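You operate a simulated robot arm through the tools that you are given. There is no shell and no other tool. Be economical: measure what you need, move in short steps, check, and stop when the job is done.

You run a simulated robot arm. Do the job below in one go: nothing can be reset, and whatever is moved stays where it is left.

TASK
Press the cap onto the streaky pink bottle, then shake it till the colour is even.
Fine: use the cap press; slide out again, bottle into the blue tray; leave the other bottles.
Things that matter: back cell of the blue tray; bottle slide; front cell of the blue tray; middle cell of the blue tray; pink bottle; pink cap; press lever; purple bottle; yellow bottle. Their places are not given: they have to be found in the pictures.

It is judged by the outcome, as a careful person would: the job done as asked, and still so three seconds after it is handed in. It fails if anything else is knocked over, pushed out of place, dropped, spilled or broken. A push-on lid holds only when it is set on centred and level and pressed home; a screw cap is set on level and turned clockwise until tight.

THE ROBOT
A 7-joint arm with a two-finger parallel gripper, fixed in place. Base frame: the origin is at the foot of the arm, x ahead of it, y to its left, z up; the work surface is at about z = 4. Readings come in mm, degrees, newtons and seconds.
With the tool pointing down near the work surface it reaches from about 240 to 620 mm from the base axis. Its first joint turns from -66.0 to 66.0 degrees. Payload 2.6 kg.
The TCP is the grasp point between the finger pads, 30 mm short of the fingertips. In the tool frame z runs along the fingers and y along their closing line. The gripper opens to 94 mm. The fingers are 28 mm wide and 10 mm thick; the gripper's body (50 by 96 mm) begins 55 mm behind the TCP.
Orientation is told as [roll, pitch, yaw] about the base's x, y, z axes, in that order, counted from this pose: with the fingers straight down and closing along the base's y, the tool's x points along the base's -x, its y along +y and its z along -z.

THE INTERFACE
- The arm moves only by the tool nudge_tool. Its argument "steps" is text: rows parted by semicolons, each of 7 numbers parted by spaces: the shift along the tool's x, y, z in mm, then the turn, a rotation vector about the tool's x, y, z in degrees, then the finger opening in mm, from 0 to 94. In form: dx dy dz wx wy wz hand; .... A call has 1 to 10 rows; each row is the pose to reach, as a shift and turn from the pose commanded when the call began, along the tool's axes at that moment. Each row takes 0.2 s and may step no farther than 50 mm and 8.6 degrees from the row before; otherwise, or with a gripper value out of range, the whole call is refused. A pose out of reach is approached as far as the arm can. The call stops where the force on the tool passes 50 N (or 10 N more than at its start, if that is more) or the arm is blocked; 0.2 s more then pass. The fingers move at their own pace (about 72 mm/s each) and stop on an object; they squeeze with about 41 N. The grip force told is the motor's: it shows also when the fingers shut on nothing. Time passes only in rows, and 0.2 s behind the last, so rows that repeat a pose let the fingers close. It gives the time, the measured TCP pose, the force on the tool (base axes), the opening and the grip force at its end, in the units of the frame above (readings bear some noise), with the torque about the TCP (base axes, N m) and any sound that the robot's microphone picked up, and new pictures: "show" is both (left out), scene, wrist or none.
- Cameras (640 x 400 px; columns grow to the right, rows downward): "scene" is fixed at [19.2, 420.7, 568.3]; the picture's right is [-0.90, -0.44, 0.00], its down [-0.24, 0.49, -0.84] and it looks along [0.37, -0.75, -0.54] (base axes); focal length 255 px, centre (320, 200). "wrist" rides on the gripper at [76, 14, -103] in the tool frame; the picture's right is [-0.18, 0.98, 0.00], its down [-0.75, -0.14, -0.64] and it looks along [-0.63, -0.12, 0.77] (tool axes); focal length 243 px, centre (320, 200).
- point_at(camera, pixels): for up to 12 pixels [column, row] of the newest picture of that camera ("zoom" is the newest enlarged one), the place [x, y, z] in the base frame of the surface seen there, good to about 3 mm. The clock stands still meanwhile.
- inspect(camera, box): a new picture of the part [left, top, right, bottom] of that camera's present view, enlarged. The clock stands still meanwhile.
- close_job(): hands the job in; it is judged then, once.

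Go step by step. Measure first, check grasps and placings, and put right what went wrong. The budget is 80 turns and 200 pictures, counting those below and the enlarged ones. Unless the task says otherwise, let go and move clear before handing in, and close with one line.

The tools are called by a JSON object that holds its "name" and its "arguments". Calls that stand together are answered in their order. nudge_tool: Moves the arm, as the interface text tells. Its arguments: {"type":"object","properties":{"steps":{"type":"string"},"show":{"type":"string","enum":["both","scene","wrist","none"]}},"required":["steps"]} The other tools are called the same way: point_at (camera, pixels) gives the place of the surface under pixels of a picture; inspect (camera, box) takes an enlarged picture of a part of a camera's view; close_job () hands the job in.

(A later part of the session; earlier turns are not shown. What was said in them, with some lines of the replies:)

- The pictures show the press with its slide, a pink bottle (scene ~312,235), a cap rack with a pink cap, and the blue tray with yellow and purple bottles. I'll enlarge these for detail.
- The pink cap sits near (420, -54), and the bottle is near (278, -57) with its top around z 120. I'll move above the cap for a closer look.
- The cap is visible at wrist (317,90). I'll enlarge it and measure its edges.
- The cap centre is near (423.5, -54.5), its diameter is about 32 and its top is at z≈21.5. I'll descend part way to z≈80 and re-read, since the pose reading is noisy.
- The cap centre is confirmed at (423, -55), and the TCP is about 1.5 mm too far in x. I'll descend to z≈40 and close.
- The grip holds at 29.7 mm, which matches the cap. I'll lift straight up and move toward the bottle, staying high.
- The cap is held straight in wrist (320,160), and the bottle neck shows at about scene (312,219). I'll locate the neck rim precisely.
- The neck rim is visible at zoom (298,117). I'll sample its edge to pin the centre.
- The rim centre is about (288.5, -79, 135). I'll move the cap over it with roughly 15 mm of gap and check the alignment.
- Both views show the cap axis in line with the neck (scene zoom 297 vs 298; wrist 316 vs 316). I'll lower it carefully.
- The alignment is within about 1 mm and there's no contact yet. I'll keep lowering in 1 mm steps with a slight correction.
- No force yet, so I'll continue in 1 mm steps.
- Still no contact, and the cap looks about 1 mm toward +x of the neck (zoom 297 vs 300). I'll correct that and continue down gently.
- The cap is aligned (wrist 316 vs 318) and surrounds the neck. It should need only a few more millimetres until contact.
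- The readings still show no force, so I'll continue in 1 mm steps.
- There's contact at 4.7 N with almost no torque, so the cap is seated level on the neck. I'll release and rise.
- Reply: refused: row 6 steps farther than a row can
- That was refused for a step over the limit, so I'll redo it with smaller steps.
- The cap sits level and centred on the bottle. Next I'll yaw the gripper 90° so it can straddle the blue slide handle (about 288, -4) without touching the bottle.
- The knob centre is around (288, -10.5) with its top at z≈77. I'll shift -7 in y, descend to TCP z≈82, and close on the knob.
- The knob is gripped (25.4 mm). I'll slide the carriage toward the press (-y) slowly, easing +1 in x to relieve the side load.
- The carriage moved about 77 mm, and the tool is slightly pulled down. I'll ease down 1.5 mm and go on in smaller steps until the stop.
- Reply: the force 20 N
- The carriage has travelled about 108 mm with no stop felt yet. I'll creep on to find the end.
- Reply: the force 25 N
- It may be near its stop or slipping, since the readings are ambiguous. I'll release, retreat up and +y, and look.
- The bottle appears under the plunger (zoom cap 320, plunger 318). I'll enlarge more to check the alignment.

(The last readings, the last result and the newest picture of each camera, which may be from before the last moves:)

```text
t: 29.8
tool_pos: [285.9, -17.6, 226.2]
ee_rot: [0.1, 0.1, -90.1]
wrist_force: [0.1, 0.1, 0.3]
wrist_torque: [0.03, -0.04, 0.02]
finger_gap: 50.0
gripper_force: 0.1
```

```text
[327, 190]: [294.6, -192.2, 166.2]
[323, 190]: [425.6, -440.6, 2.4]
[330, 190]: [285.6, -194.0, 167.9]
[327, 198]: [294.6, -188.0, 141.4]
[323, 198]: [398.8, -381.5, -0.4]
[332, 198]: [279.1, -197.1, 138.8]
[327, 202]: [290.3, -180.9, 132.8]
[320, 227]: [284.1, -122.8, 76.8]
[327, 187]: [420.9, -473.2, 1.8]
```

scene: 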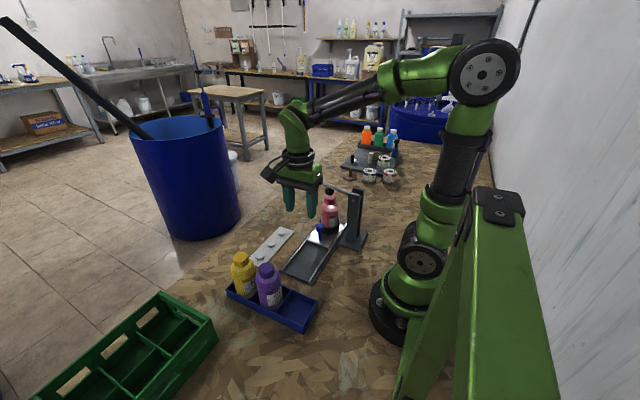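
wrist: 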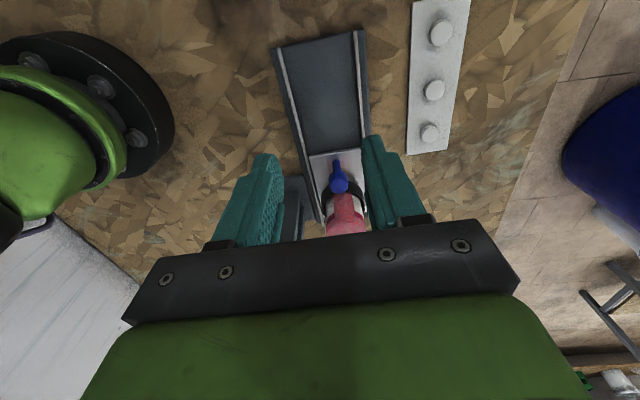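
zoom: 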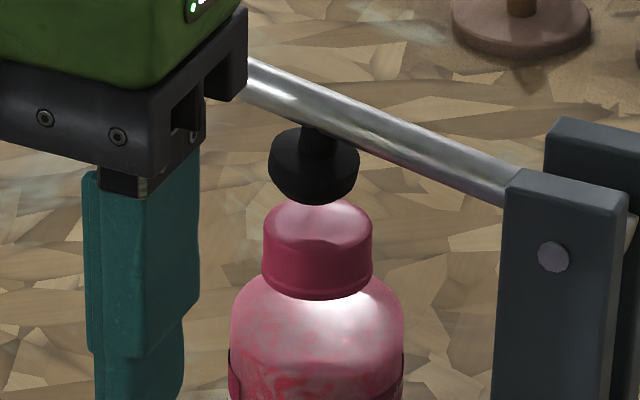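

The plunger puck (about 287,-193) and cap (about 287,-192) are aligned. Next I'll close the fingers and move above the lever's end knob (about 371,-188).

{"name": "nudge_tool", "arguments": {"steps": "0 10 -40 0 0 0 0; 0 20 -70 0 0 0 0; -30 40 -74 0 0 0 0; -65 60 -74 0 0 0 0; -100 85 -74 0 0 0 0; -140 85 -74 0 0 0 0; -171 85 -74 0 0 0 0; -171 85 -60 0 0 0 0; -171 85 -60 0 0 0 0"}}

{"name": "inspect", "arguments": {"camera": "wrist", "box": [220, 80, 420, 240]}}

{"name": "inspect", "arguments": {"camera": "scene", "box": [285, 140, 375, 240]}}

```text
t: 31.8
tool_pos: [373.3, -187.5, 284.0]
ee_rot: [0.2, 0.1, -90.0]
wrist_force: [0.1, 0.2, -0.3]
wrist_torque: [0.01, 0.05, 0.03]
finger_gap: 0.0
gripper_force: 32.9
```

scene: 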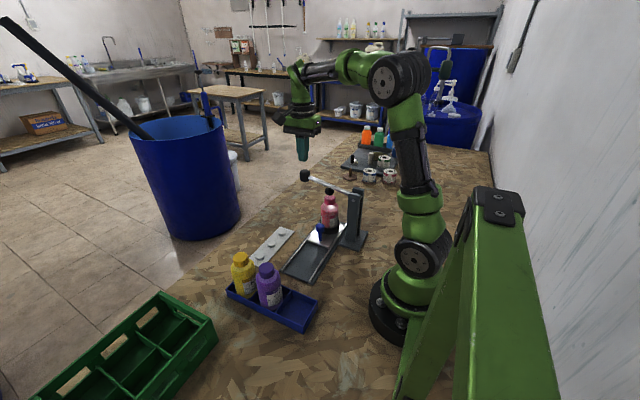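
wrist: 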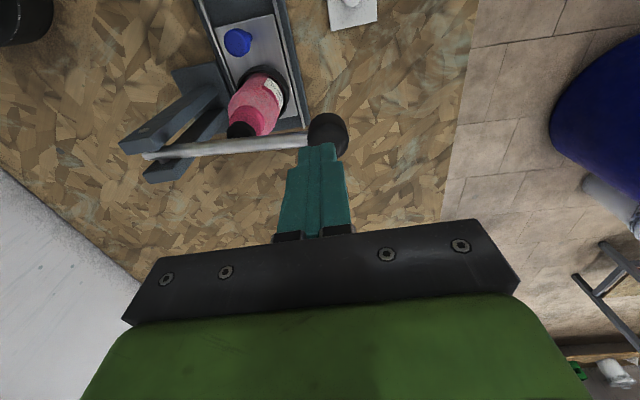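

```text
2.50 times, centred on (320, 160) of wrist
```

zoom: 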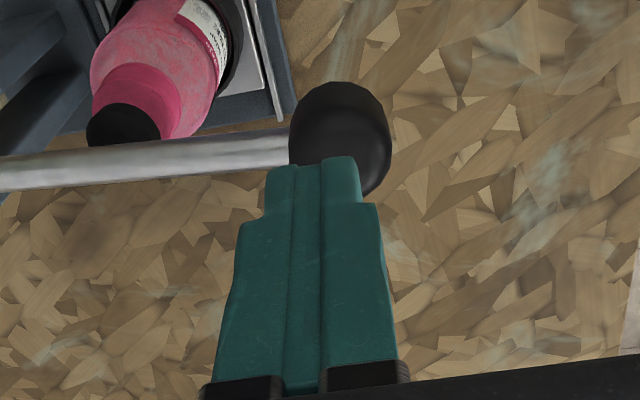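

```text
4.00 times, centred on (330, 190) of scene
```

zoom: 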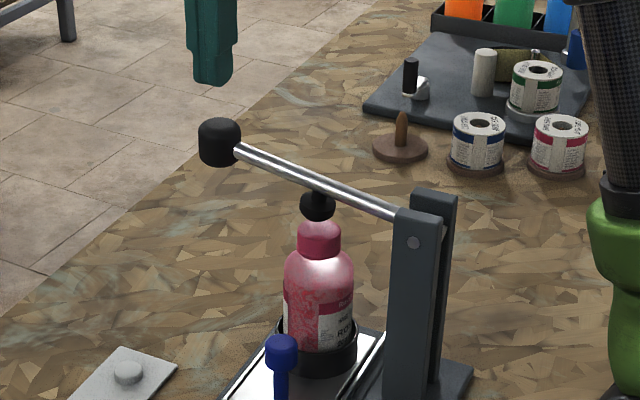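

The lever knob centre is about (376,-195) with its top near z 213. I'll shift over it and descend until it touches.

{"name": "nudge_tool", "arguments": {"steps": "-7 2.5 10 0 0 0 0; -7 2.5 25 0 0 0 0; -7 2.5 35 0 0 0 0; -7 2.5 40 0 0 0 0; -7 2.5 45 0 0 0 0; -7 2.5 50 0 0 0 0; -7 2.5 55 0 0 0 0; -7 2.5 55 0 0 0 0", "show": "scene"}}

{"name": "inspect", "arguments": {"camera": "scene", "box": [285, 140, 375, 240]}}

```text
t: 33.6
tool_pos: [377.9, -192.5, 228.5]
ee_rot: [0.1, 0.3, -90.1]
wrist_force: [-0.1, 0.5, 2.2]
wrist_torque: [0.02, 0.0, 0.0]
finger_gap: 0.0
gripper_force: 32.6
```

scene: 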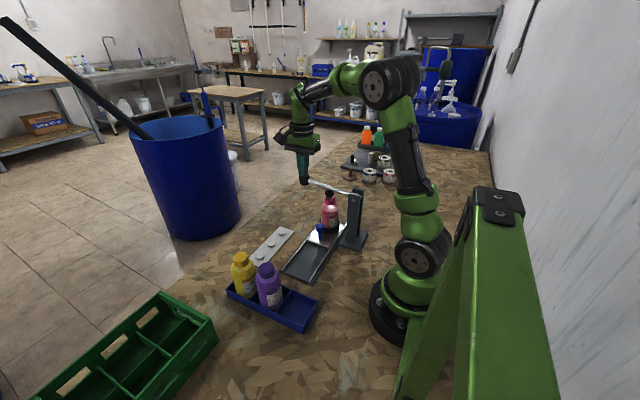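

```text
4.00 times, centred on (330, 190) of scene
```

zoom: 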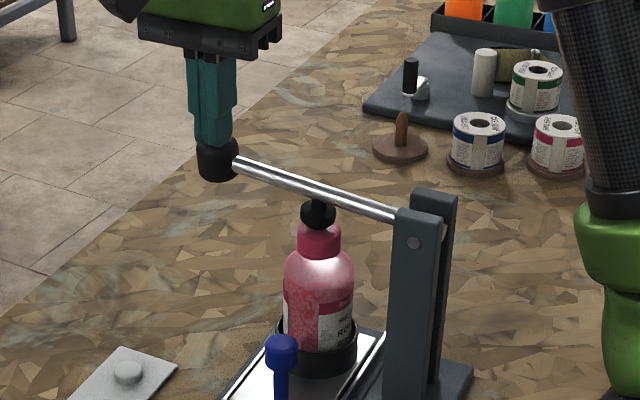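

The fingers are on the lever knob with about 2 N and the lever is lowering, with the puck close above the cap. I'll press on.

{"name": "nudge_tool", "arguments": {"steps": "0 0 4 0 0 0 0; 0 0 8 0 0 0 0; 0 0 11 0 0 0 0; 0 0 14 0 0 0 0; 0 0 17 0 0 0 0; 0 0 20 0 0 0 0; 0 0 23 0 0 0 0; 0 0 26 0 0 0 0; 0 0 29 0 0 0 0", "show": "scene"}}

{"name": "inspect", "arguments": {"camera": "scene", "box": [285, 140, 375, 240]}}

```text
t: 35.5
tool_pos: [379.4, -194.7, 209.7]
ee_rot: [0.8, -0.1, -90.2]
wrist_force: [-5.1, 3.1, 20.1]
wrist_torque: [0.02, 0.11, -0.19]
finger_gap: 0.0
gripper_force: 33.2
heard: snap
stopped in row 9: the force on the tool passed its limit (the readings are from after the stop); the commanded pose is now the measured one
```

scene: 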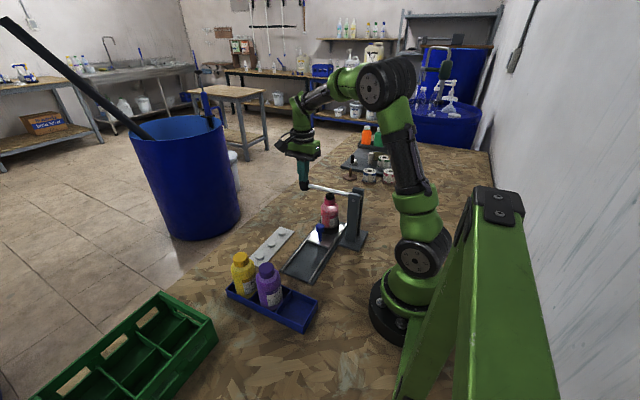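

```text
4.00 times, centred on (330, 190) of scene
```

zoom: 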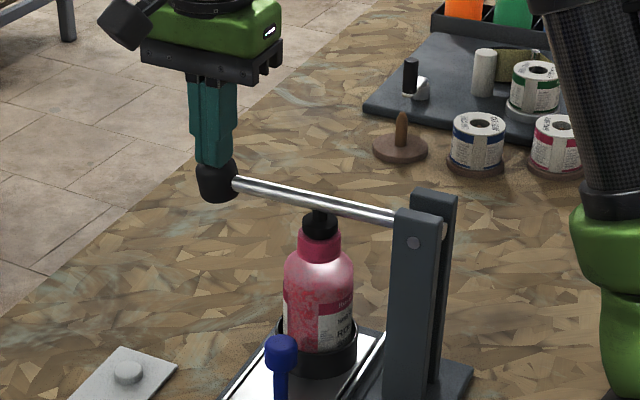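

A snap was heard, so the cap is pressed home. I'll raise and see whether the lever returns.

{"name": "nudge_tool", "arguments": {"steps": "0 0 -10 0 0 0 0; 0 0 -25 0 0 0 0; 0 0 -45 0 0 0 0; 0 0 -70 0 0 0 0; 0 0 -70 0 0 0 0", "show": "none"}}

{"name": "inspect", "arguments": {"camera": "scene", "box": [285, 140, 375, 240]}}

{"name": "inspect", "arguments": {"camera": "scene", "box": [305, 175, 355, 215]}}

```text
t: 36.8
tool_pos: [377.1, -195.0, 277.9]
ee_rot: [0.6, -0.2, -90.2]
wrist_force: [-0.3, 0.1, 0.0]
wrist_torque: [0.01, -0.02, 0.01]
finger_gap: 0.1
gripper_force: 33.0
```

```text
4.00 times, centred on (330, 190) of scene
```

zoom: 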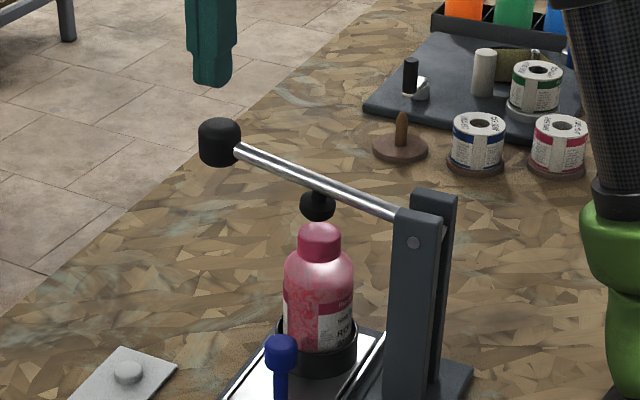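

```text
10.00 times, centred on (330, 195) of scene
```

zoom: 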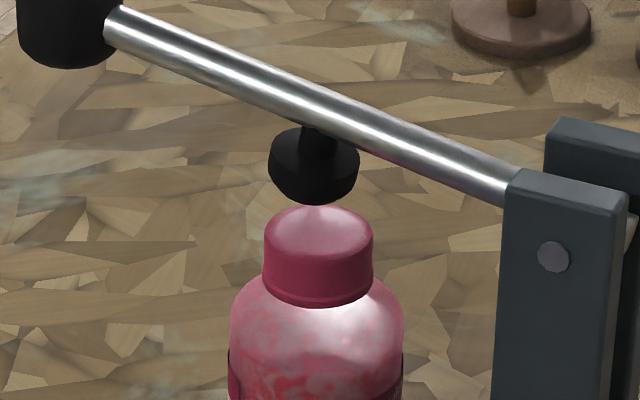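

The lever sprang back and the cap sits level. I'll return over the slide knob (about 289,-124).

{"name": "nudge_tool", "arguments": {"steps": "20 0 0 0.2 -0.6 0 30; 45 -10 0 0.2 -0.6 0 50; 72 -30 0 0.2 -0.6 0 50; 72 -65 20 0.2 -0.6 0 50; 72 -88 40 0.2 -0.6 0 50; 72 -88 80 0.2 -0.6 0 50; 72 -88 120 0.2 -0.6 0 50; 72 -88 120 0.2 -0.6 0 50", "show": "none"}}

{"name": "inspect", "arguments": {"camera": "wrist", "box": [200, 40, 440, 200]}}

```text
t: 38.5
tool_pos: [293.9, -120.5, 157.8]
ee_rot: [0.3, -0.7, -90.2]
wrist_force: [0.1, 0.6, 0.1]
wrist_torque: [0.0, 0.01, 0.01]
finger_gap: 50.1
gripper_force: 0.1
```

```text
2.50 times, centred on (320, 120) of wrist
```

zoom: 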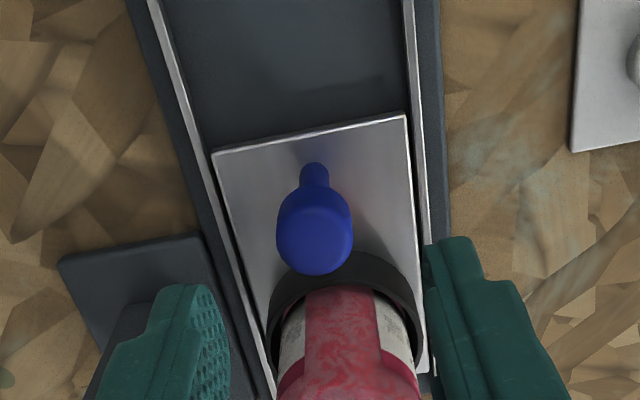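

The knob is 4 mm to -x and 6–7 mm to -y of the TCP. I'll correct, descend, and grip.

{"name": "nudge_tool", "arguments": {"steps": "-3 -2 20 0.3 0.7 0 50; -6 -4 45 0.3 0.7 0 50; -6 -4 74 0.3 0.7 0 50; -6 -4 74 0.3 0.7 0 15; -6 -4 74 0.3 0.7 0 15; -6 -4 74 0.3 0.7 0 15", "show": "wrist"}}

```text
t: 40.0
tool_pos: [290.6, -126.8, 83.8]
ee_rot: [0.3, -0.1, -90.0]
wrist_force: [28.8, -0.5, -18.2]
wrist_torque: [-0.14, -0.2, 0.01]
finger_gap: 25.8
gripper_force: 45.5
```

wrist: 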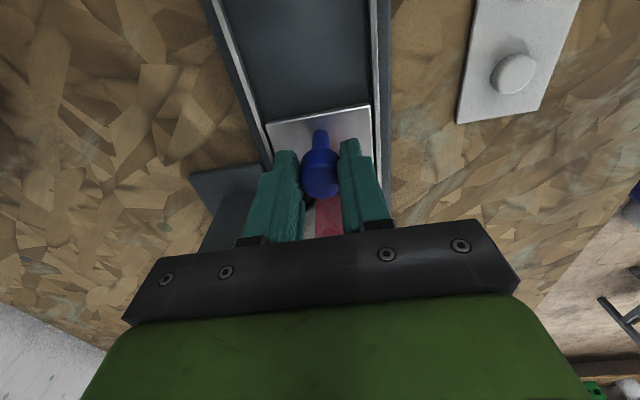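

The knob is gripped. I'll relieve the side load (+2 mm x, 0.7 mm down) and slide out along +y.

{"name": "nudge_tool", "arguments": {"steps": "0 2 0.7 0 0 0 15; 10 2 0.7 0 0 0 15; 22 2 0.7 0 0 0 15; 34 2 0.7 0 0 0 15; 46 2 0.7 0 0 0 15; 58 2 0.7 0 0 0 15; 70 2 0.7 0 0 0 15; 82 2 0.7 0 0 0 15; 92 2 0.7 0 0 0 15; 100 2 0.7 0 0 0 15", "show": "none"}}

{"name": "nudge_tool", "arguments": {"steps": "3 0 0 0 0 0 15; 6 0 0 0 0 0 15; 9 0 0 0 0 0 15; 12 0 0 0 0 0 15; 12 0 0 0 0 0 15"}}

```text
t: 42.1
tool_pos: [289.1, -29.8, 81.6]
ee_rot: [0.0, 0.1, -90.0]
wrist_force: [17.1, -1.5, -15.6]
wrist_torque: [0.19, -0.21, 0.05]
finger_gap: 25.4
gripper_force: 45.4
```

```text
t: 43.4
tool_pos: [290.4, -16.2, 81.2]
ee_rot: [-0.2, 0.0, -90.2]
wrist_force: [0.2, 1.5, -1.4]
wrist_torque: [-0.4, -0.08, -0.12]
finger_gap: 25.0
gripper_force: 45.4
```

scene: 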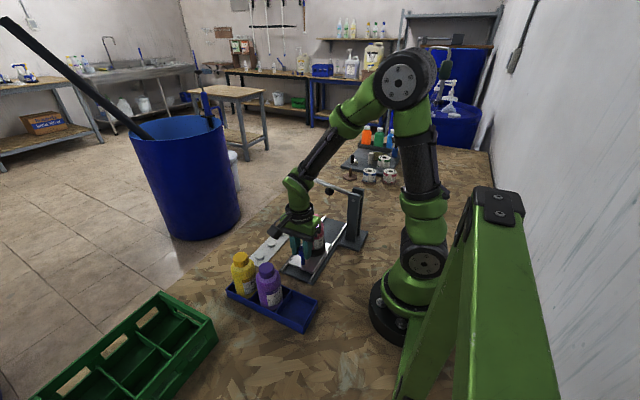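
wrist: 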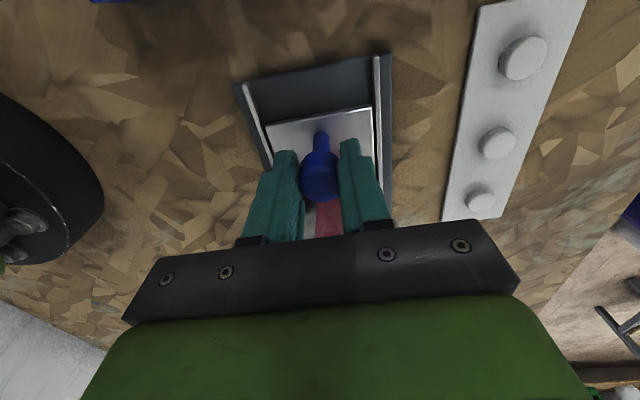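

It's about 5 mm short of the original spot, so I'll slide that far, then release and rise.

{"name": "nudge_tool", "arguments": {"steps": "2 0 0 0 0 0 15; 4 0 0 0 0 0 15; 5.5 0 0 0 0 0 15; 5.5 0 0 0 0 0 15", "show": "none"}}

{"name": "nudge_tool", "arguments": {"steps": "0 0 0 0 0 0 50; 0 0 0 0 0 0 50; 0 0 -40 0 0 0 50; 0 0 -85 0 0 0 70; 0 0 -130 0 0 0 80; 0 0 -170 0 0 0 80; 0 0 -170 0 0 0 80"}}

{"name": "inspect", "arguments": {"camera": "scene", "box": [275, 190, 355, 280]}}

```text
t: 44.4
tool_pos: [290.2, -11.8, 81.9]
ee_rot: [0.0, 0.0, -90.1]
wrist_force: [6.6, 2.2, -21.1]
wrist_torque: [0.85, -0.09, -0.11]
finger_gap: 25.7
gripper_force: 45.1
```

```text
t: 46.0
tool_pos: [287.4, -9.5, 250.7]
ee_rot: [0.1, 0.0, -90.1]
wrist_force: [0.3, 0.0, 0.0]
wrist_torque: [-0.01, 0.04, 0.01]
finger_gap: 80.3
gripper_force: 0.1
```

scene: 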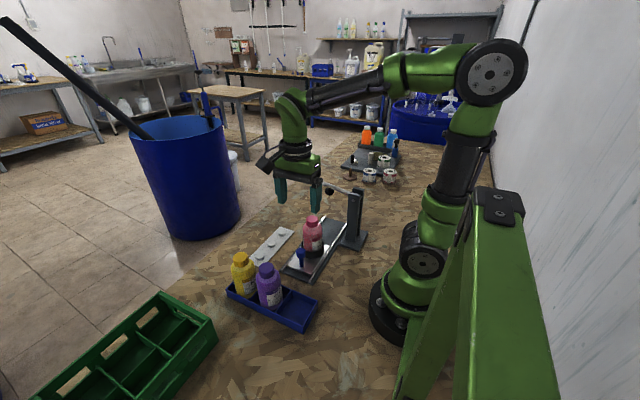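
wrist: 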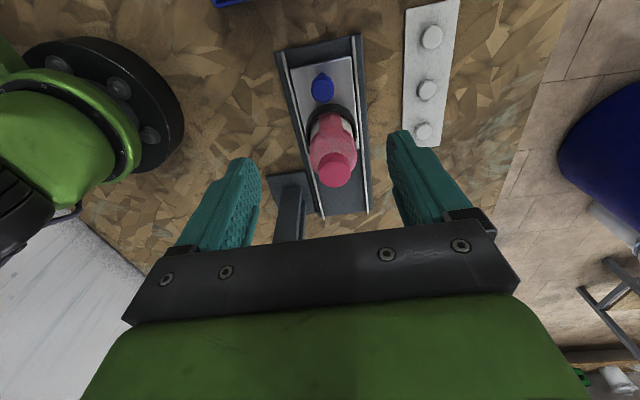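

```text
4.44 times, centred on (315, 235) of scene
```

zoom: 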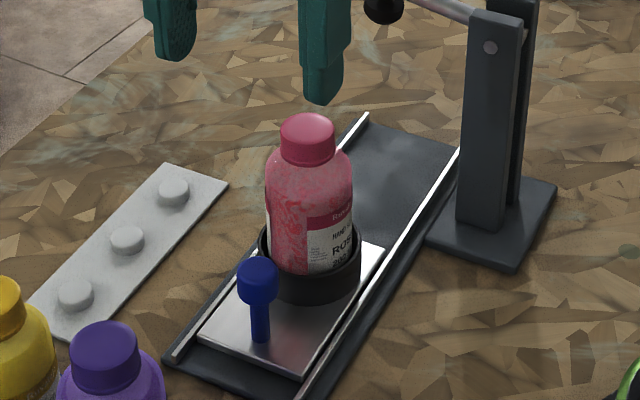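

The slide is out and the cap is on level. I'll yaw back to 0 (fingers closing along y) while moving above the bottle at (288,-79).

{"name": "nudge_tool", "arguments": {"steps": "-7 0 0 0 0 -8.5 80; -14 0 0 0 0 -17 80; -21 0 0 0 0 -25.5 80; -28 0 0 0 0 -34 80; -35 0 0 0 0 -42.5 80; -42 0 0 0 0 -51 80; -49 0 0 0 0 -59.5 80; -56 0 0 0 0 -68 80; -63 0 0 0 0 -76.5 80; -70 0 0 0 0 -85 80", "show": "none"}}

{"name": "nudge_tool", "arguments": {"steps": "0 0 10 0 0 -5 70; 0 0 30 0 0 -5 70; 0 0 50 0 0 -5 70; 0 0 50 0 0 -5 70"}}

{"name": "inspect", "arguments": {"camera": "wrist", "box": [220, 60, 420, 200]}}

{"name": "inspect", "arguments": {"camera": "scene", "box": [275, 180, 355, 270]}}

```text
t: 48.1
tool_pos: [289.8, -80.0, 251.2]
ee_rot: [-0.1, 0.0, -5.0]
wrist_force: [0.2, 0.1, -0.3]
wrist_torque: [-0.02, 0.01, -0.01]
finger_gap: 79.8
gripper_force: 0.0
```

```text
t: 49.1
tool_pos: [290.4, -81.8, 202.4]
ee_rot: [0.0, 0.0, -0.1]
wrist_force: [-0.2, -0.8, 0.0]
wrist_torque: [-0.02, -0.02, 0.02]
finger_gap: 69.9
gripper_force: 0.0
```

scene: 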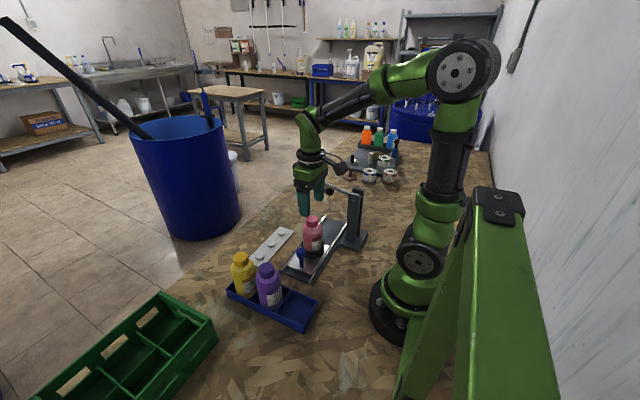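
wrist: 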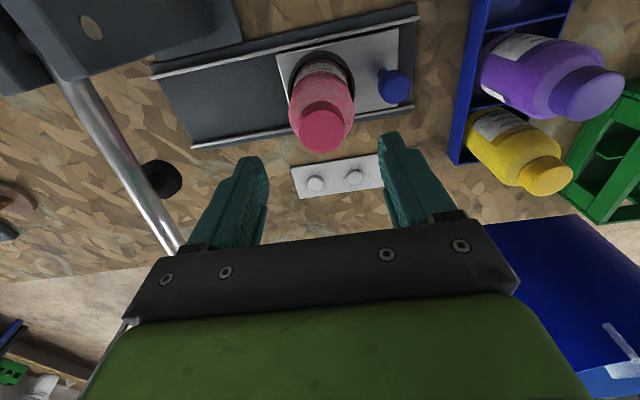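

```text
2.86 times, centred on (320, 130) of wrist
```

zoom: 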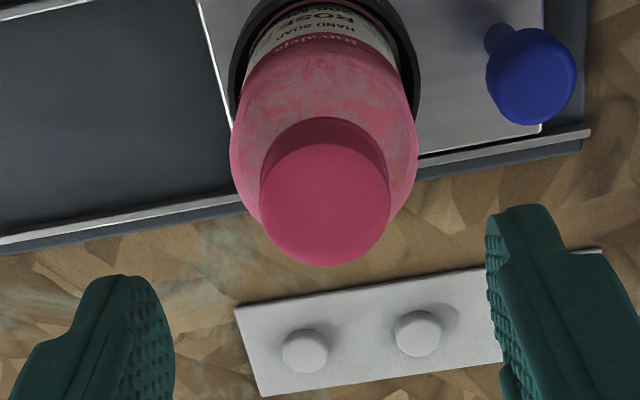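

```text
4.44 times, centred on (315, 225) of scene
```

zoom: 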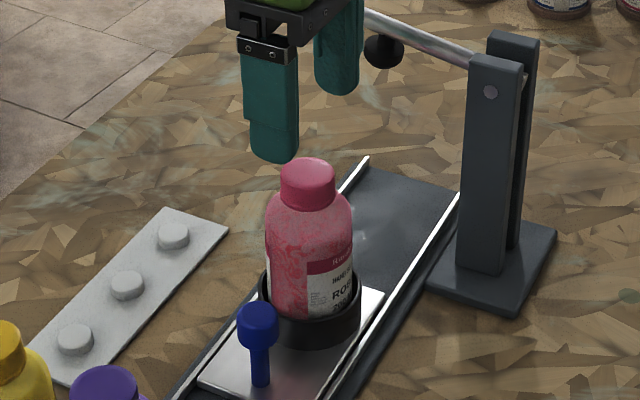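

The bottle centre is about 2 mm to -x and 1 mm to +y of the TCP. I'll correct that, descend to z≈92, and grip the body.

{"name": "nudge_tool", "arguments": {"steps": "1.9 1 30 0 0 0 72; 1.9 1 60 0 0 0 72; 1.9 1 85 0 0 0 72; 1.9 1 100 0 0 0 72; 1.9 1 110 0 0 0 72; 1.9 1 110 0 0 0 72"}}

{"name": "inspect", "arguments": {"camera": "scene", "box": [275, 180, 355, 270]}}

```text
t: 50.5
tool_pos: [288.0, -79.8, 91.8]
ee_rot: [0.0, -0.1, -0.1]
wrist_force: [0.8, 0.5, 0.2]
wrist_torque: [0.04, 0.05, 0.01]
finger_gap: 71.9
gripper_force: 0.1
```

scene: 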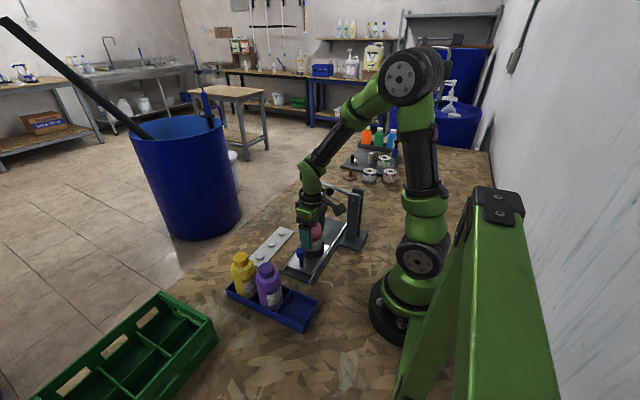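
wrist: 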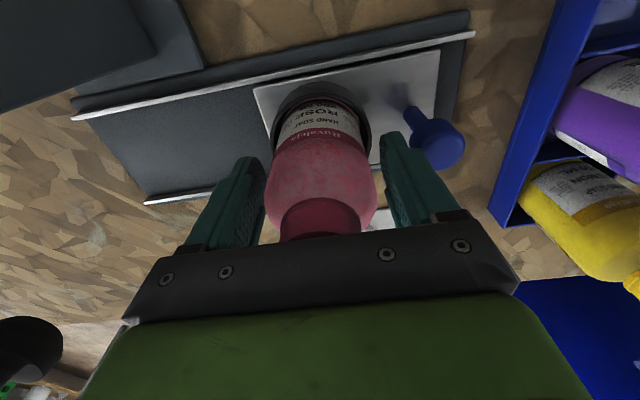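

```text
4.44 times, centred on (315, 225) of scene
```

zoom: 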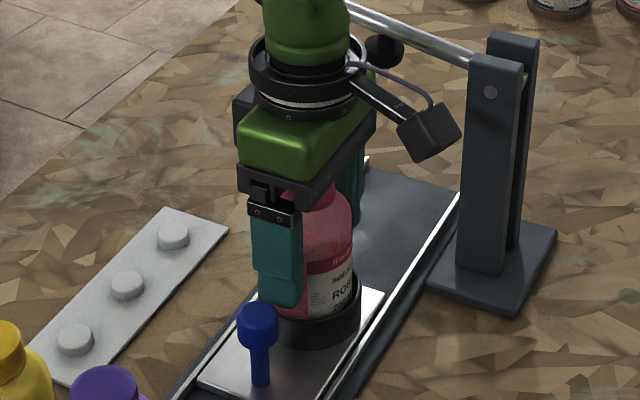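

The fingers straddle the body well, clear of the knob and collar. I'll close and lift straight out of the collar.

{"name": "nudge_tool", "arguments": {"steps": "0 0 0 0 0 0 45; 0 0 0 0 0 0 45; 0 0 -5 0 0 0 45; 0 0 -20 0 0 0 45; 0 0 -50 0 0 0 45; 0 0 -90 0 0 0 45; 0 0 -130 0 0 0 45; 0 0 -170 0 0 0 45; 0 0 -170 0 0 0 45"}}

{"name": "inspect", "arguments": {"camera": "scene", "box": [265, 150, 365, 270]}}

```text
t: 52.5
tool_pos: [285.1, -80.8, 265.6]
ee_rot: [0.0, 0.0, 0.0]
wrist_force: [0.0, -0.2, -1.8]
wrist_torque: [-0.02, 0.02, 0.0]
finger_gap: 54.9
gripper_force: 41.0
```

scene: 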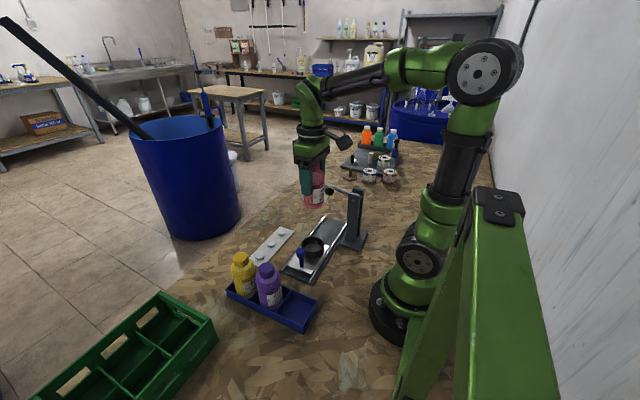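
wrist: 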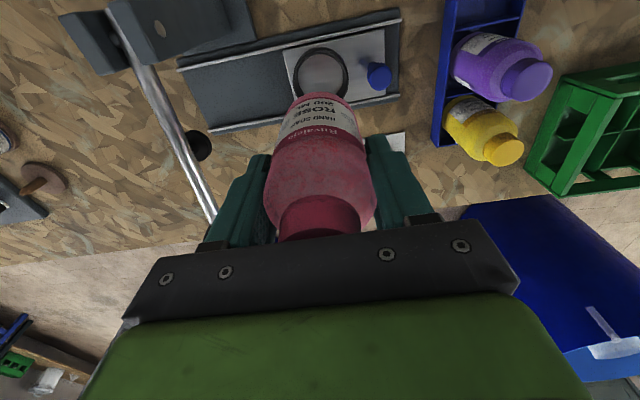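

```text
3.33 times, centred on (315, 210) of scene
```

zoom: 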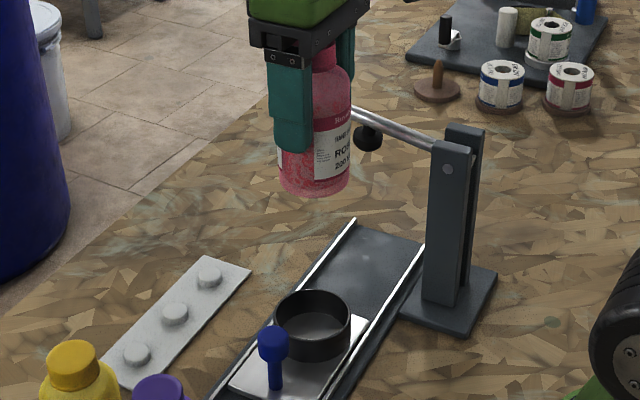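

The bottle is held at 54.9 mm with no slip. I'll carry it to open space away from everything for shaking.

{"name": "nudge_tool", "arguments": {"steps": "-10 15 -30 0 0 0 45; -30 40 -50 0 0 0 45; -55 65 -65 0 0 0 45; -80 90 -75 0 0 0 45; -90 100 -80 0 0 0 45; -90 100 -80 0 0 0 45", "show": "none"}}

{"name": "nudge_tool", "arguments": {"steps": "0 0 -45 0 0 0 45; 0 0 0 0 0 0 45; 0 0 -45 0 0 0 45; 0 0 0 0 0 0 45; 0 0 -45 0 0 0 45; 0 0 0 0 0 0 45; 0 0 -45 0 0 0 45; 0 0 0 0 0 0 45; 0 0 -45 0 0 0 45; 0 0 0 0 0 0 45"}}

{"name": "inspect", "arguments": {"camera": "wrist", "box": [230, 80, 410, 240]}}

```text
t: 54.0
tool_pos: [380.1, 21.6, 342.3]
ee_rot: [0.0, 0.0, -0.1]
wrist_force: [0.2, -0.5, -2.3]
wrist_torque: [-0.02, 0.0, 0.02]
finger_gap: 55.0
gripper_force: 40.9
```

```text
t: 56.1
tool_pos: [377.6, 19.5, 341.2]
ee_rot: [0.0, -0.1, -0.1]
wrist_force: [0.3, -0.3, -2.2]
wrist_torque: [-0.03, -0.03, 0.01]
finger_gap: 55.0
gripper_force: 40.8
```

scene: 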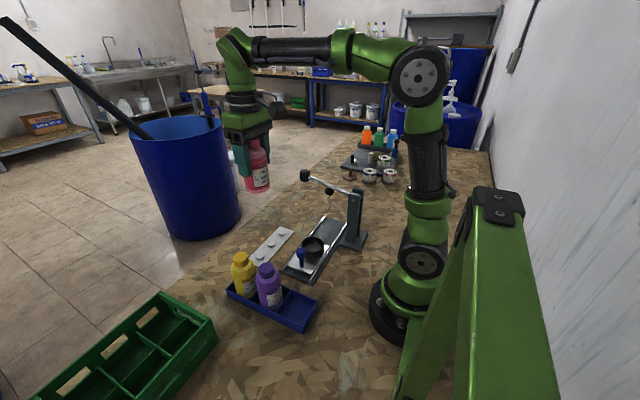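
wrist: 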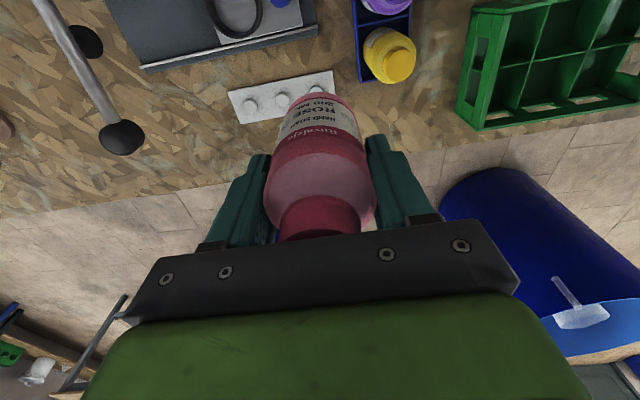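

```text
2.50 times, centred on (320, 160) of wrist
```

zoom: 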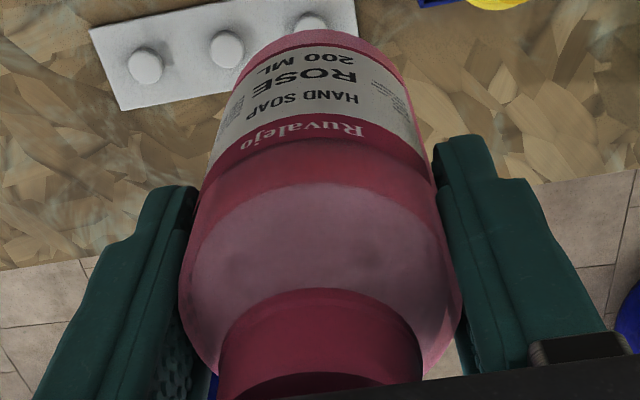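

The liquid looks far more even already. I'll check it from the scene camera.

{"name": "inspect", "arguments": {"camera": "scene", "box": [230, 130, 290, 200]}}

{"name": "point_at", "arguments": {"camera": "scene", "pixels": [[295, 310], [230, 290], [247, 318], [304, 328], [318, 302], [282, 292], [290, 322], [308, 312], [280, 316], [266, 265], [311, 314], [285, 300]]}}

{"name": "inspect", "arguments": {"camera": "scene", "box": [220, 250, 330, 335]}}

```text
5.71 times, centred on (260, 165) of scene
```

zoom: 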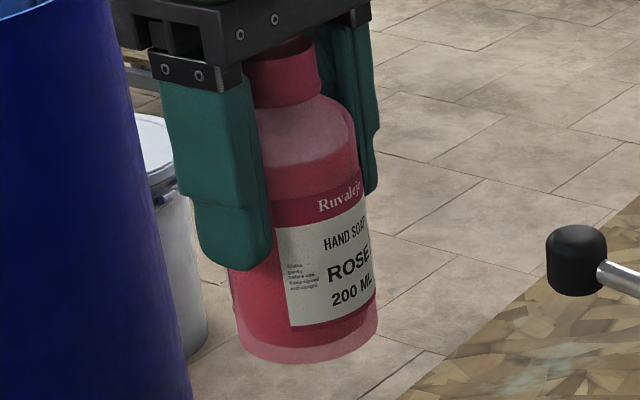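

```text
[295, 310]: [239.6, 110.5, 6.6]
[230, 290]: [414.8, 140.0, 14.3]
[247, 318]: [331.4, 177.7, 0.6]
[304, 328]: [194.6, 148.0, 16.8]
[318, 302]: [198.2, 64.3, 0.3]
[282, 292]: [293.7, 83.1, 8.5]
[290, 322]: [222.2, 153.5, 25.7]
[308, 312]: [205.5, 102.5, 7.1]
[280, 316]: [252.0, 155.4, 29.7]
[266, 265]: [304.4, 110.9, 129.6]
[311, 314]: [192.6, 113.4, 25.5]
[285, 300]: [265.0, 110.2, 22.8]
```

```text
4.71 times, centred on (275, 292) of scene
```

zoom: 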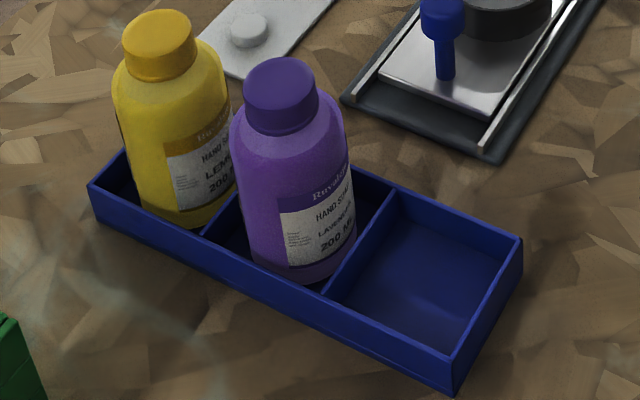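

The colour is even now. I'll add a short extra shake for certainty, and measure the empty back cell's walls.

{"name": "point_at", "arguments": {"camera": "zoom", "pixels": [[522, 238], [455, 357], [397, 190], [325, 292], [460, 214], [392, 325], [488, 298], [365, 235], [430, 265], [502, 258], [390, 225], [450, 315]]}}

{"name": "nudge_tool", "arguments": {"steps": "0 0 -45 0 0 0 45; 0 0 0 0 0 0 45; 0 0 -45 0 0 0 45; 0 0 0 0 0 0 45; 0 0 -45 0 0 0 45; 0 0 0 0 0 0 45; 0 0 -45 0 0 0 45; 0 0 0 0 0 0 45; 0 0 0 0 0 0 45", "show": "none"}}

{"name": "inspect", "arguments": {"camera": "scene", "box": [230, 130, 290, 200]}}

```text
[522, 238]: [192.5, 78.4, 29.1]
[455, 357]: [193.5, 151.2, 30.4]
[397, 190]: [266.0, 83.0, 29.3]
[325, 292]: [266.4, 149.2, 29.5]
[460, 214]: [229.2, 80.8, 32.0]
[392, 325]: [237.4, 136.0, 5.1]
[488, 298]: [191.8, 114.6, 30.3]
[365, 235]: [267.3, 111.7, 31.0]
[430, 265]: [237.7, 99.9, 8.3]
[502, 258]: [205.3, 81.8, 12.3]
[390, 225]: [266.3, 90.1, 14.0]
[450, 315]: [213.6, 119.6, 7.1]
```

```text
t: 58.1
tool_pos: [379.4, 19.6, 345.0]
ee_rot: [0.0, -0.1, -0.3]
wrist_force: [0.1, 0.3, -1.5]
wrist_torque: [-0.01, 0.03, 0.03]
finger_gap: 55.1
gripper_force: 41.1
```

```text
5.71 times, centred on (260, 165) of scene
```

zoom: 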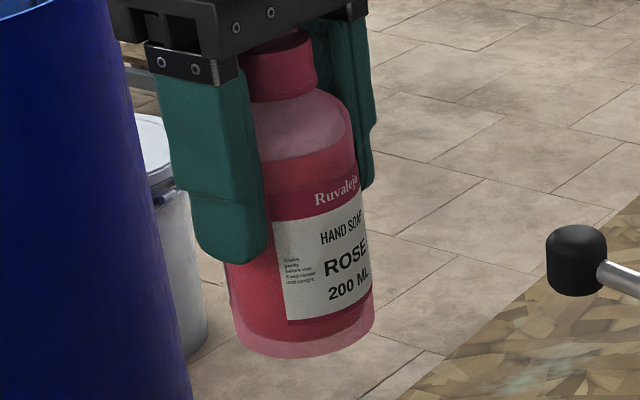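

The colour is even. The back cell spans x 192–266, y 79–151, centre about (229.5,115), floor about z 7. I'll carry the bottle above it.

{"name": "nudge_tool", "arguments": {"steps": "30 20 15 0 0 0 45; 60 40 30 0 0 0 45; 90 60 50 0 0 0 45; 120 80 70 0 0 0 45; 149 95 90 0 0 0 45; 149 95 90 0 0 0 45"}}

{"name": "inspect", "arguments": {"camera": "wrist", "box": [220, 0, 440, 240]}}

{"name": "inspect", "arguments": {"camera": "scene", "box": [220, 210, 340, 335]}}

```text
t: 59.5
tool_pos: [228.9, 110.8, 253.7]
ee_rot: [-0.1, 0.0, -0.2]
wrist_force: [-0.4, -0.4, -2.2]
wrist_torque: [0.03, 0.01, -0.01]
finger_gap: 54.9
gripper_force: 41.2
```

scene: 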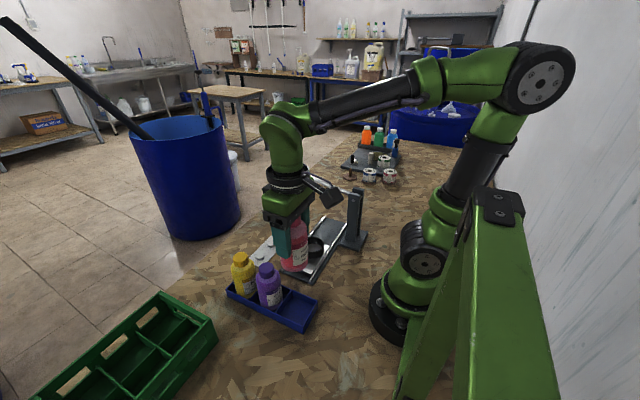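
wrist: 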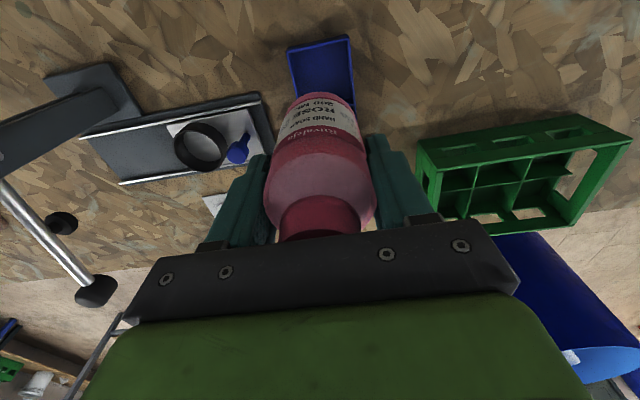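

```text
1.67 times, centred on (330, 120) of wrist
```

zoom: 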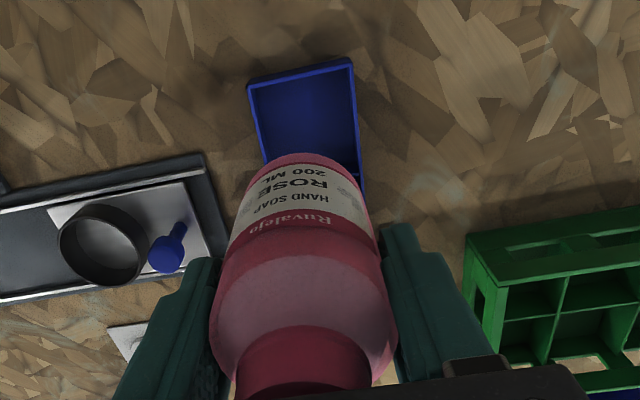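

```text
3.20 times, centred on (280, 272) of scene
```

zoom: 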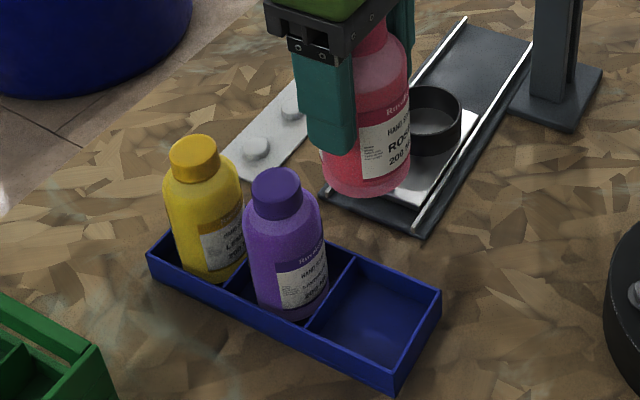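

I'm above the cell with the y reading a bit low. I'll shift +2.5 in y, lower to z≈125, and re-check.

{"name": "nudge_tool", "arguments": {"steps": "0 2.5 0 0 0 0 45; 0 2.5 35 0 0 0 45; 0 2.5 70 0 0 0 45; 0 2.5 105 0 0 0 45; 0 2.5 128 0 0 0 45; 0 2.5 128 0 0 0 45"}}

{"name": "inspect", "arguments": {"camera": "scene", "box": [220, 230, 340, 335]}}

{"name": "inspect", "arguments": {"camera": "wrist", "box": [220, 0, 440, 240]}}

```text
t: 61.0
tool_pos: [228.7, 116.9, 123.5]
ee_rot: [0.0, 0.0, -0.1]
wrist_force: [-1.1, -0.2, -2.2]
wrist_torque: [0.05, 0.01, -0.02]
finger_gap: 55.1
gripper_force: 40.8
```

scene: 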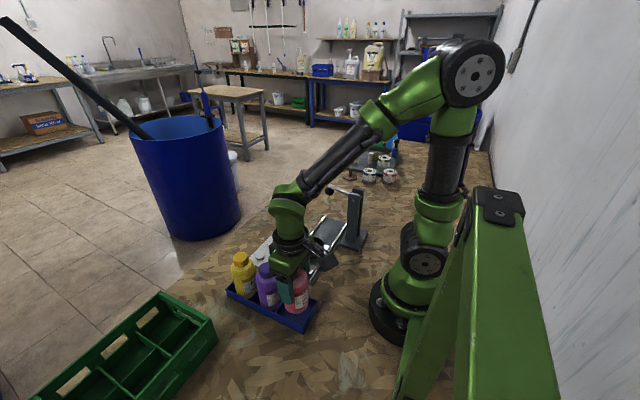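
wrist: 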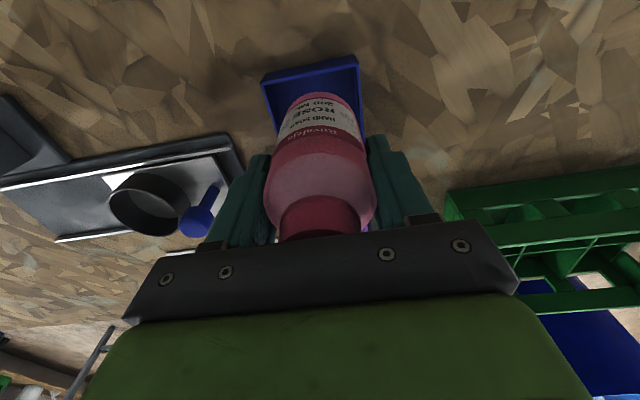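

```text
3.81 times, centred on (280, 282) of scene
```

zoom: 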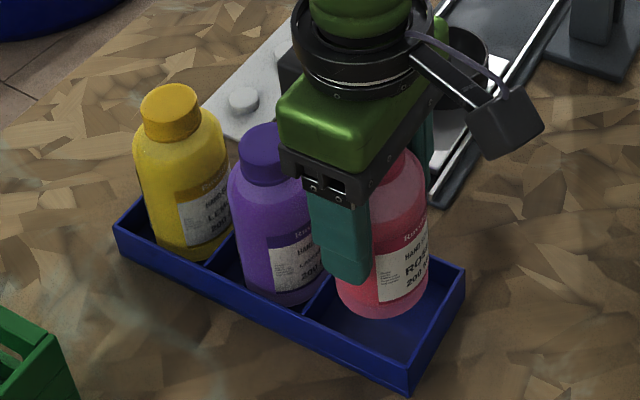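

```text
1.67 times, centred on (330, 120) of wrist
```

zoom: 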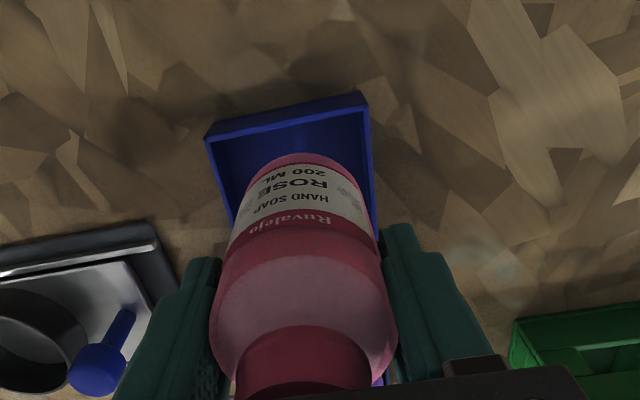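

The bottle is within about 2 mm of centre over the cell. I'll lower until it touches the floor.

{"name": "nudge_tool", "arguments": {"steps": "-0.5 0 10 0 0 0 45; -0.5 0 20 0 0 0 45; -0.5 0 28 0 0 0 45; -0.5 0 33 0 0 0 45; -0.5 0 36 0 0 0 45; -0.5 0 36 0 0 0 45"}}

{"name": "inspect", "arguments": {"camera": "scene", "box": [250, 250, 330, 335]}}

```text
t: 62.4
tool_pos: [229.3, 117.0, 88.3]
ee_rot: [0.0, -0.1, -0.3]
wrist_force: [0.0, -0.3, -2.4]
wrist_torque: [0.03, 0.01, -0.01]
finger_gap: 55.2
gripper_force: 41.5
```

scene: 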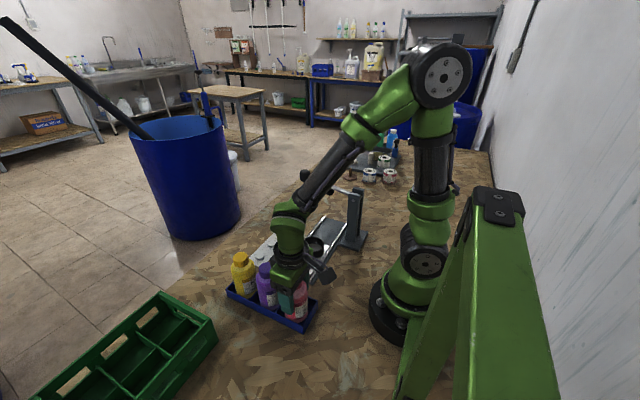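
wrist: 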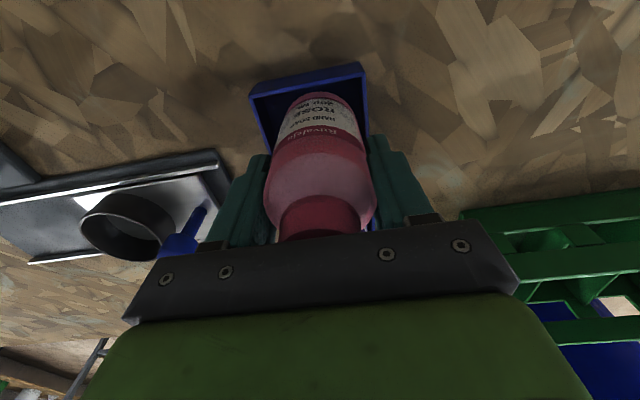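

```text
4.71 times, centred on (290, 292) of scene
```

zoom: 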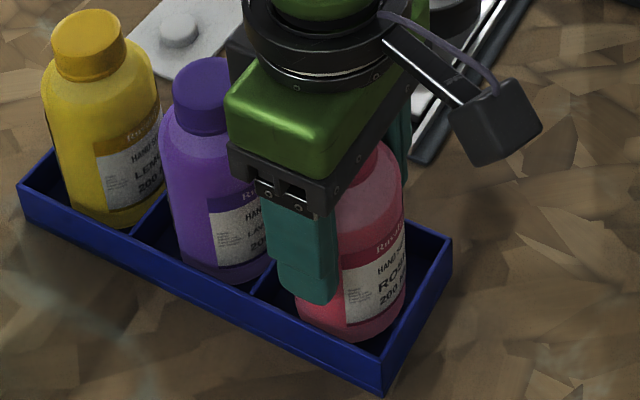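

The bottle is inside the cell walls. I'll creep down to contact.

{"name": "nudge_tool", "arguments": {"steps": "0 0 1 0 0 0 45; 0 0 2 0 0 0 45; 0 0 3 0 0 0 45; 0 0 4 0 0 0 45; 0 0 4 0 0 0 45", "show": "none"}}

```text
t: 63.5
tool_pos: [230.4, 117.6, 84.1]
ee_rot: [-0.1, -0.1, -0.2]
wrist_force: [-0.4, 0.8, -2.1]
wrist_torque: [0.01, 0.02, -0.02]
finger_gap: 54.9
gripper_force: 41.6
```

{"name": "nudge_tool", "arguments": {"steps": "0 0 1 0 0 0 45; 0 0 2 0 0 0 45; 0 0 3 0 0 0 45; 0 0 3 0 0 0 45", "show": "none"}}

```text
t: 64.5
tool_pos: [229.9, 116.2, 81.0]
ee_rot: [-0.1, -0.1, -0.3]
wrist_force: [-7.4, -3.1, 25.2]
wrist_torque: [-0.2, 0.44, -0.08]
finger_gap: 54.9
gripper_force: 41.3
```

It's on the floor (25 N). I'll relieve 0.8 mm, open, and rise clear.

{"name": "nudge_tool", "arguments": {"steps": "0 0 -0.8 0 0 0 45; 0 0 -0.8 0 0 0 58; 0 0 -0.8 0 0 0 72; 0 0 -0.8 0 0 0 72; 0 0 -20 0 0 0 72; 0 0 -60 0 0 0 72; 0 0 -100 0 0 0 72; 0 0 -145 0 0 0 72; 0 0 -185 0 0 0 72; 0 0 -185 0 0 0 72"}}

{"name": "inspect", "arguments": {"camera": "scene", "box": [220, 190, 370, 335]}}

{"name": "inspect", "arguments": {"camera": "scene", "box": [250, 250, 330, 335]}}

```text
t: 66.8
tool_pos: [232.0, 114.6, 264.7]
ee_rot: [0.0, 0.0, -0.1]
wrist_force: [-0.6, -1.0, -0.4]
wrist_torque: [0.02, 0.03, 0.02]
finger_gap: 71.8
gripper_force: 0.0
```

scene: 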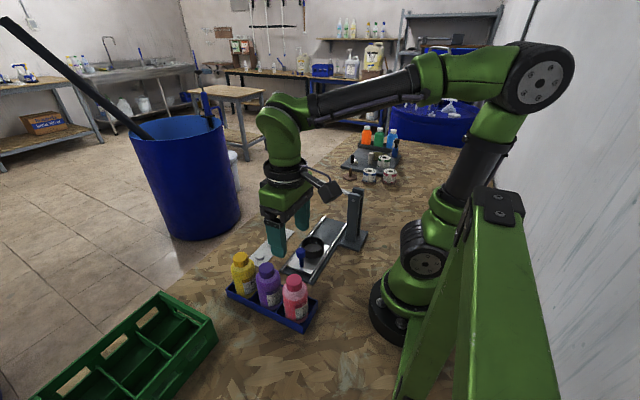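
wrist: 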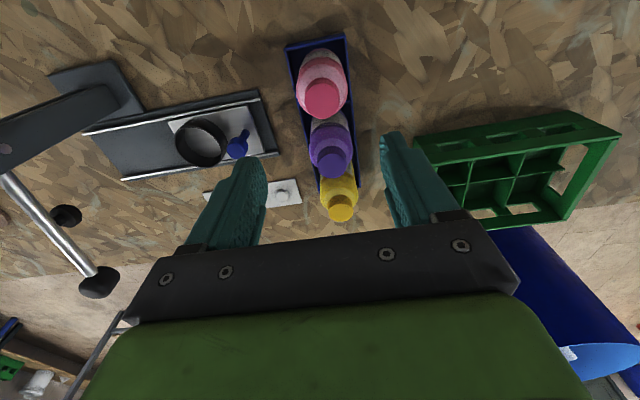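

```text
2.76 times, centred on (295, 262) of scene
```

zoom: 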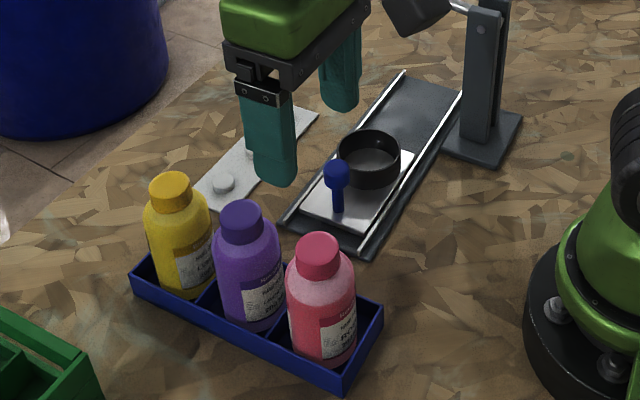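

```text
4.71 times, centred on (290, 292) of scene
```

zoom: 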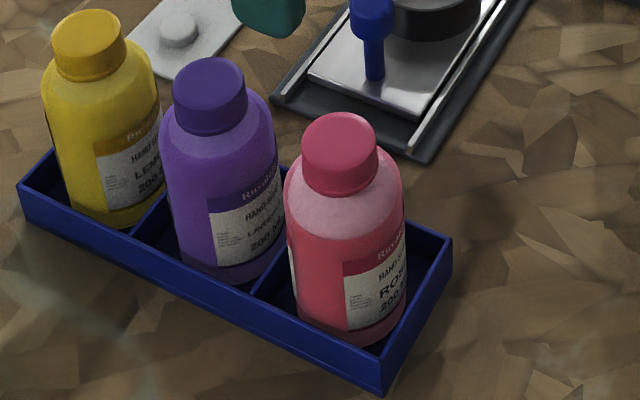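

The pink bottle stands upright in the back cell with its cap level and its colour even. The slide is out, the lever is up, and the other bottles haven't moved, so I'm handing in.

{"name": "close_job", "arguments": {}}

```text
The job is handed in.
```

The pink bottle is capped (the press gave an audible snap), shaken until its colour was even, and standing in the back cell of the blue tray; the slide is back out and the other bottles are where they were.
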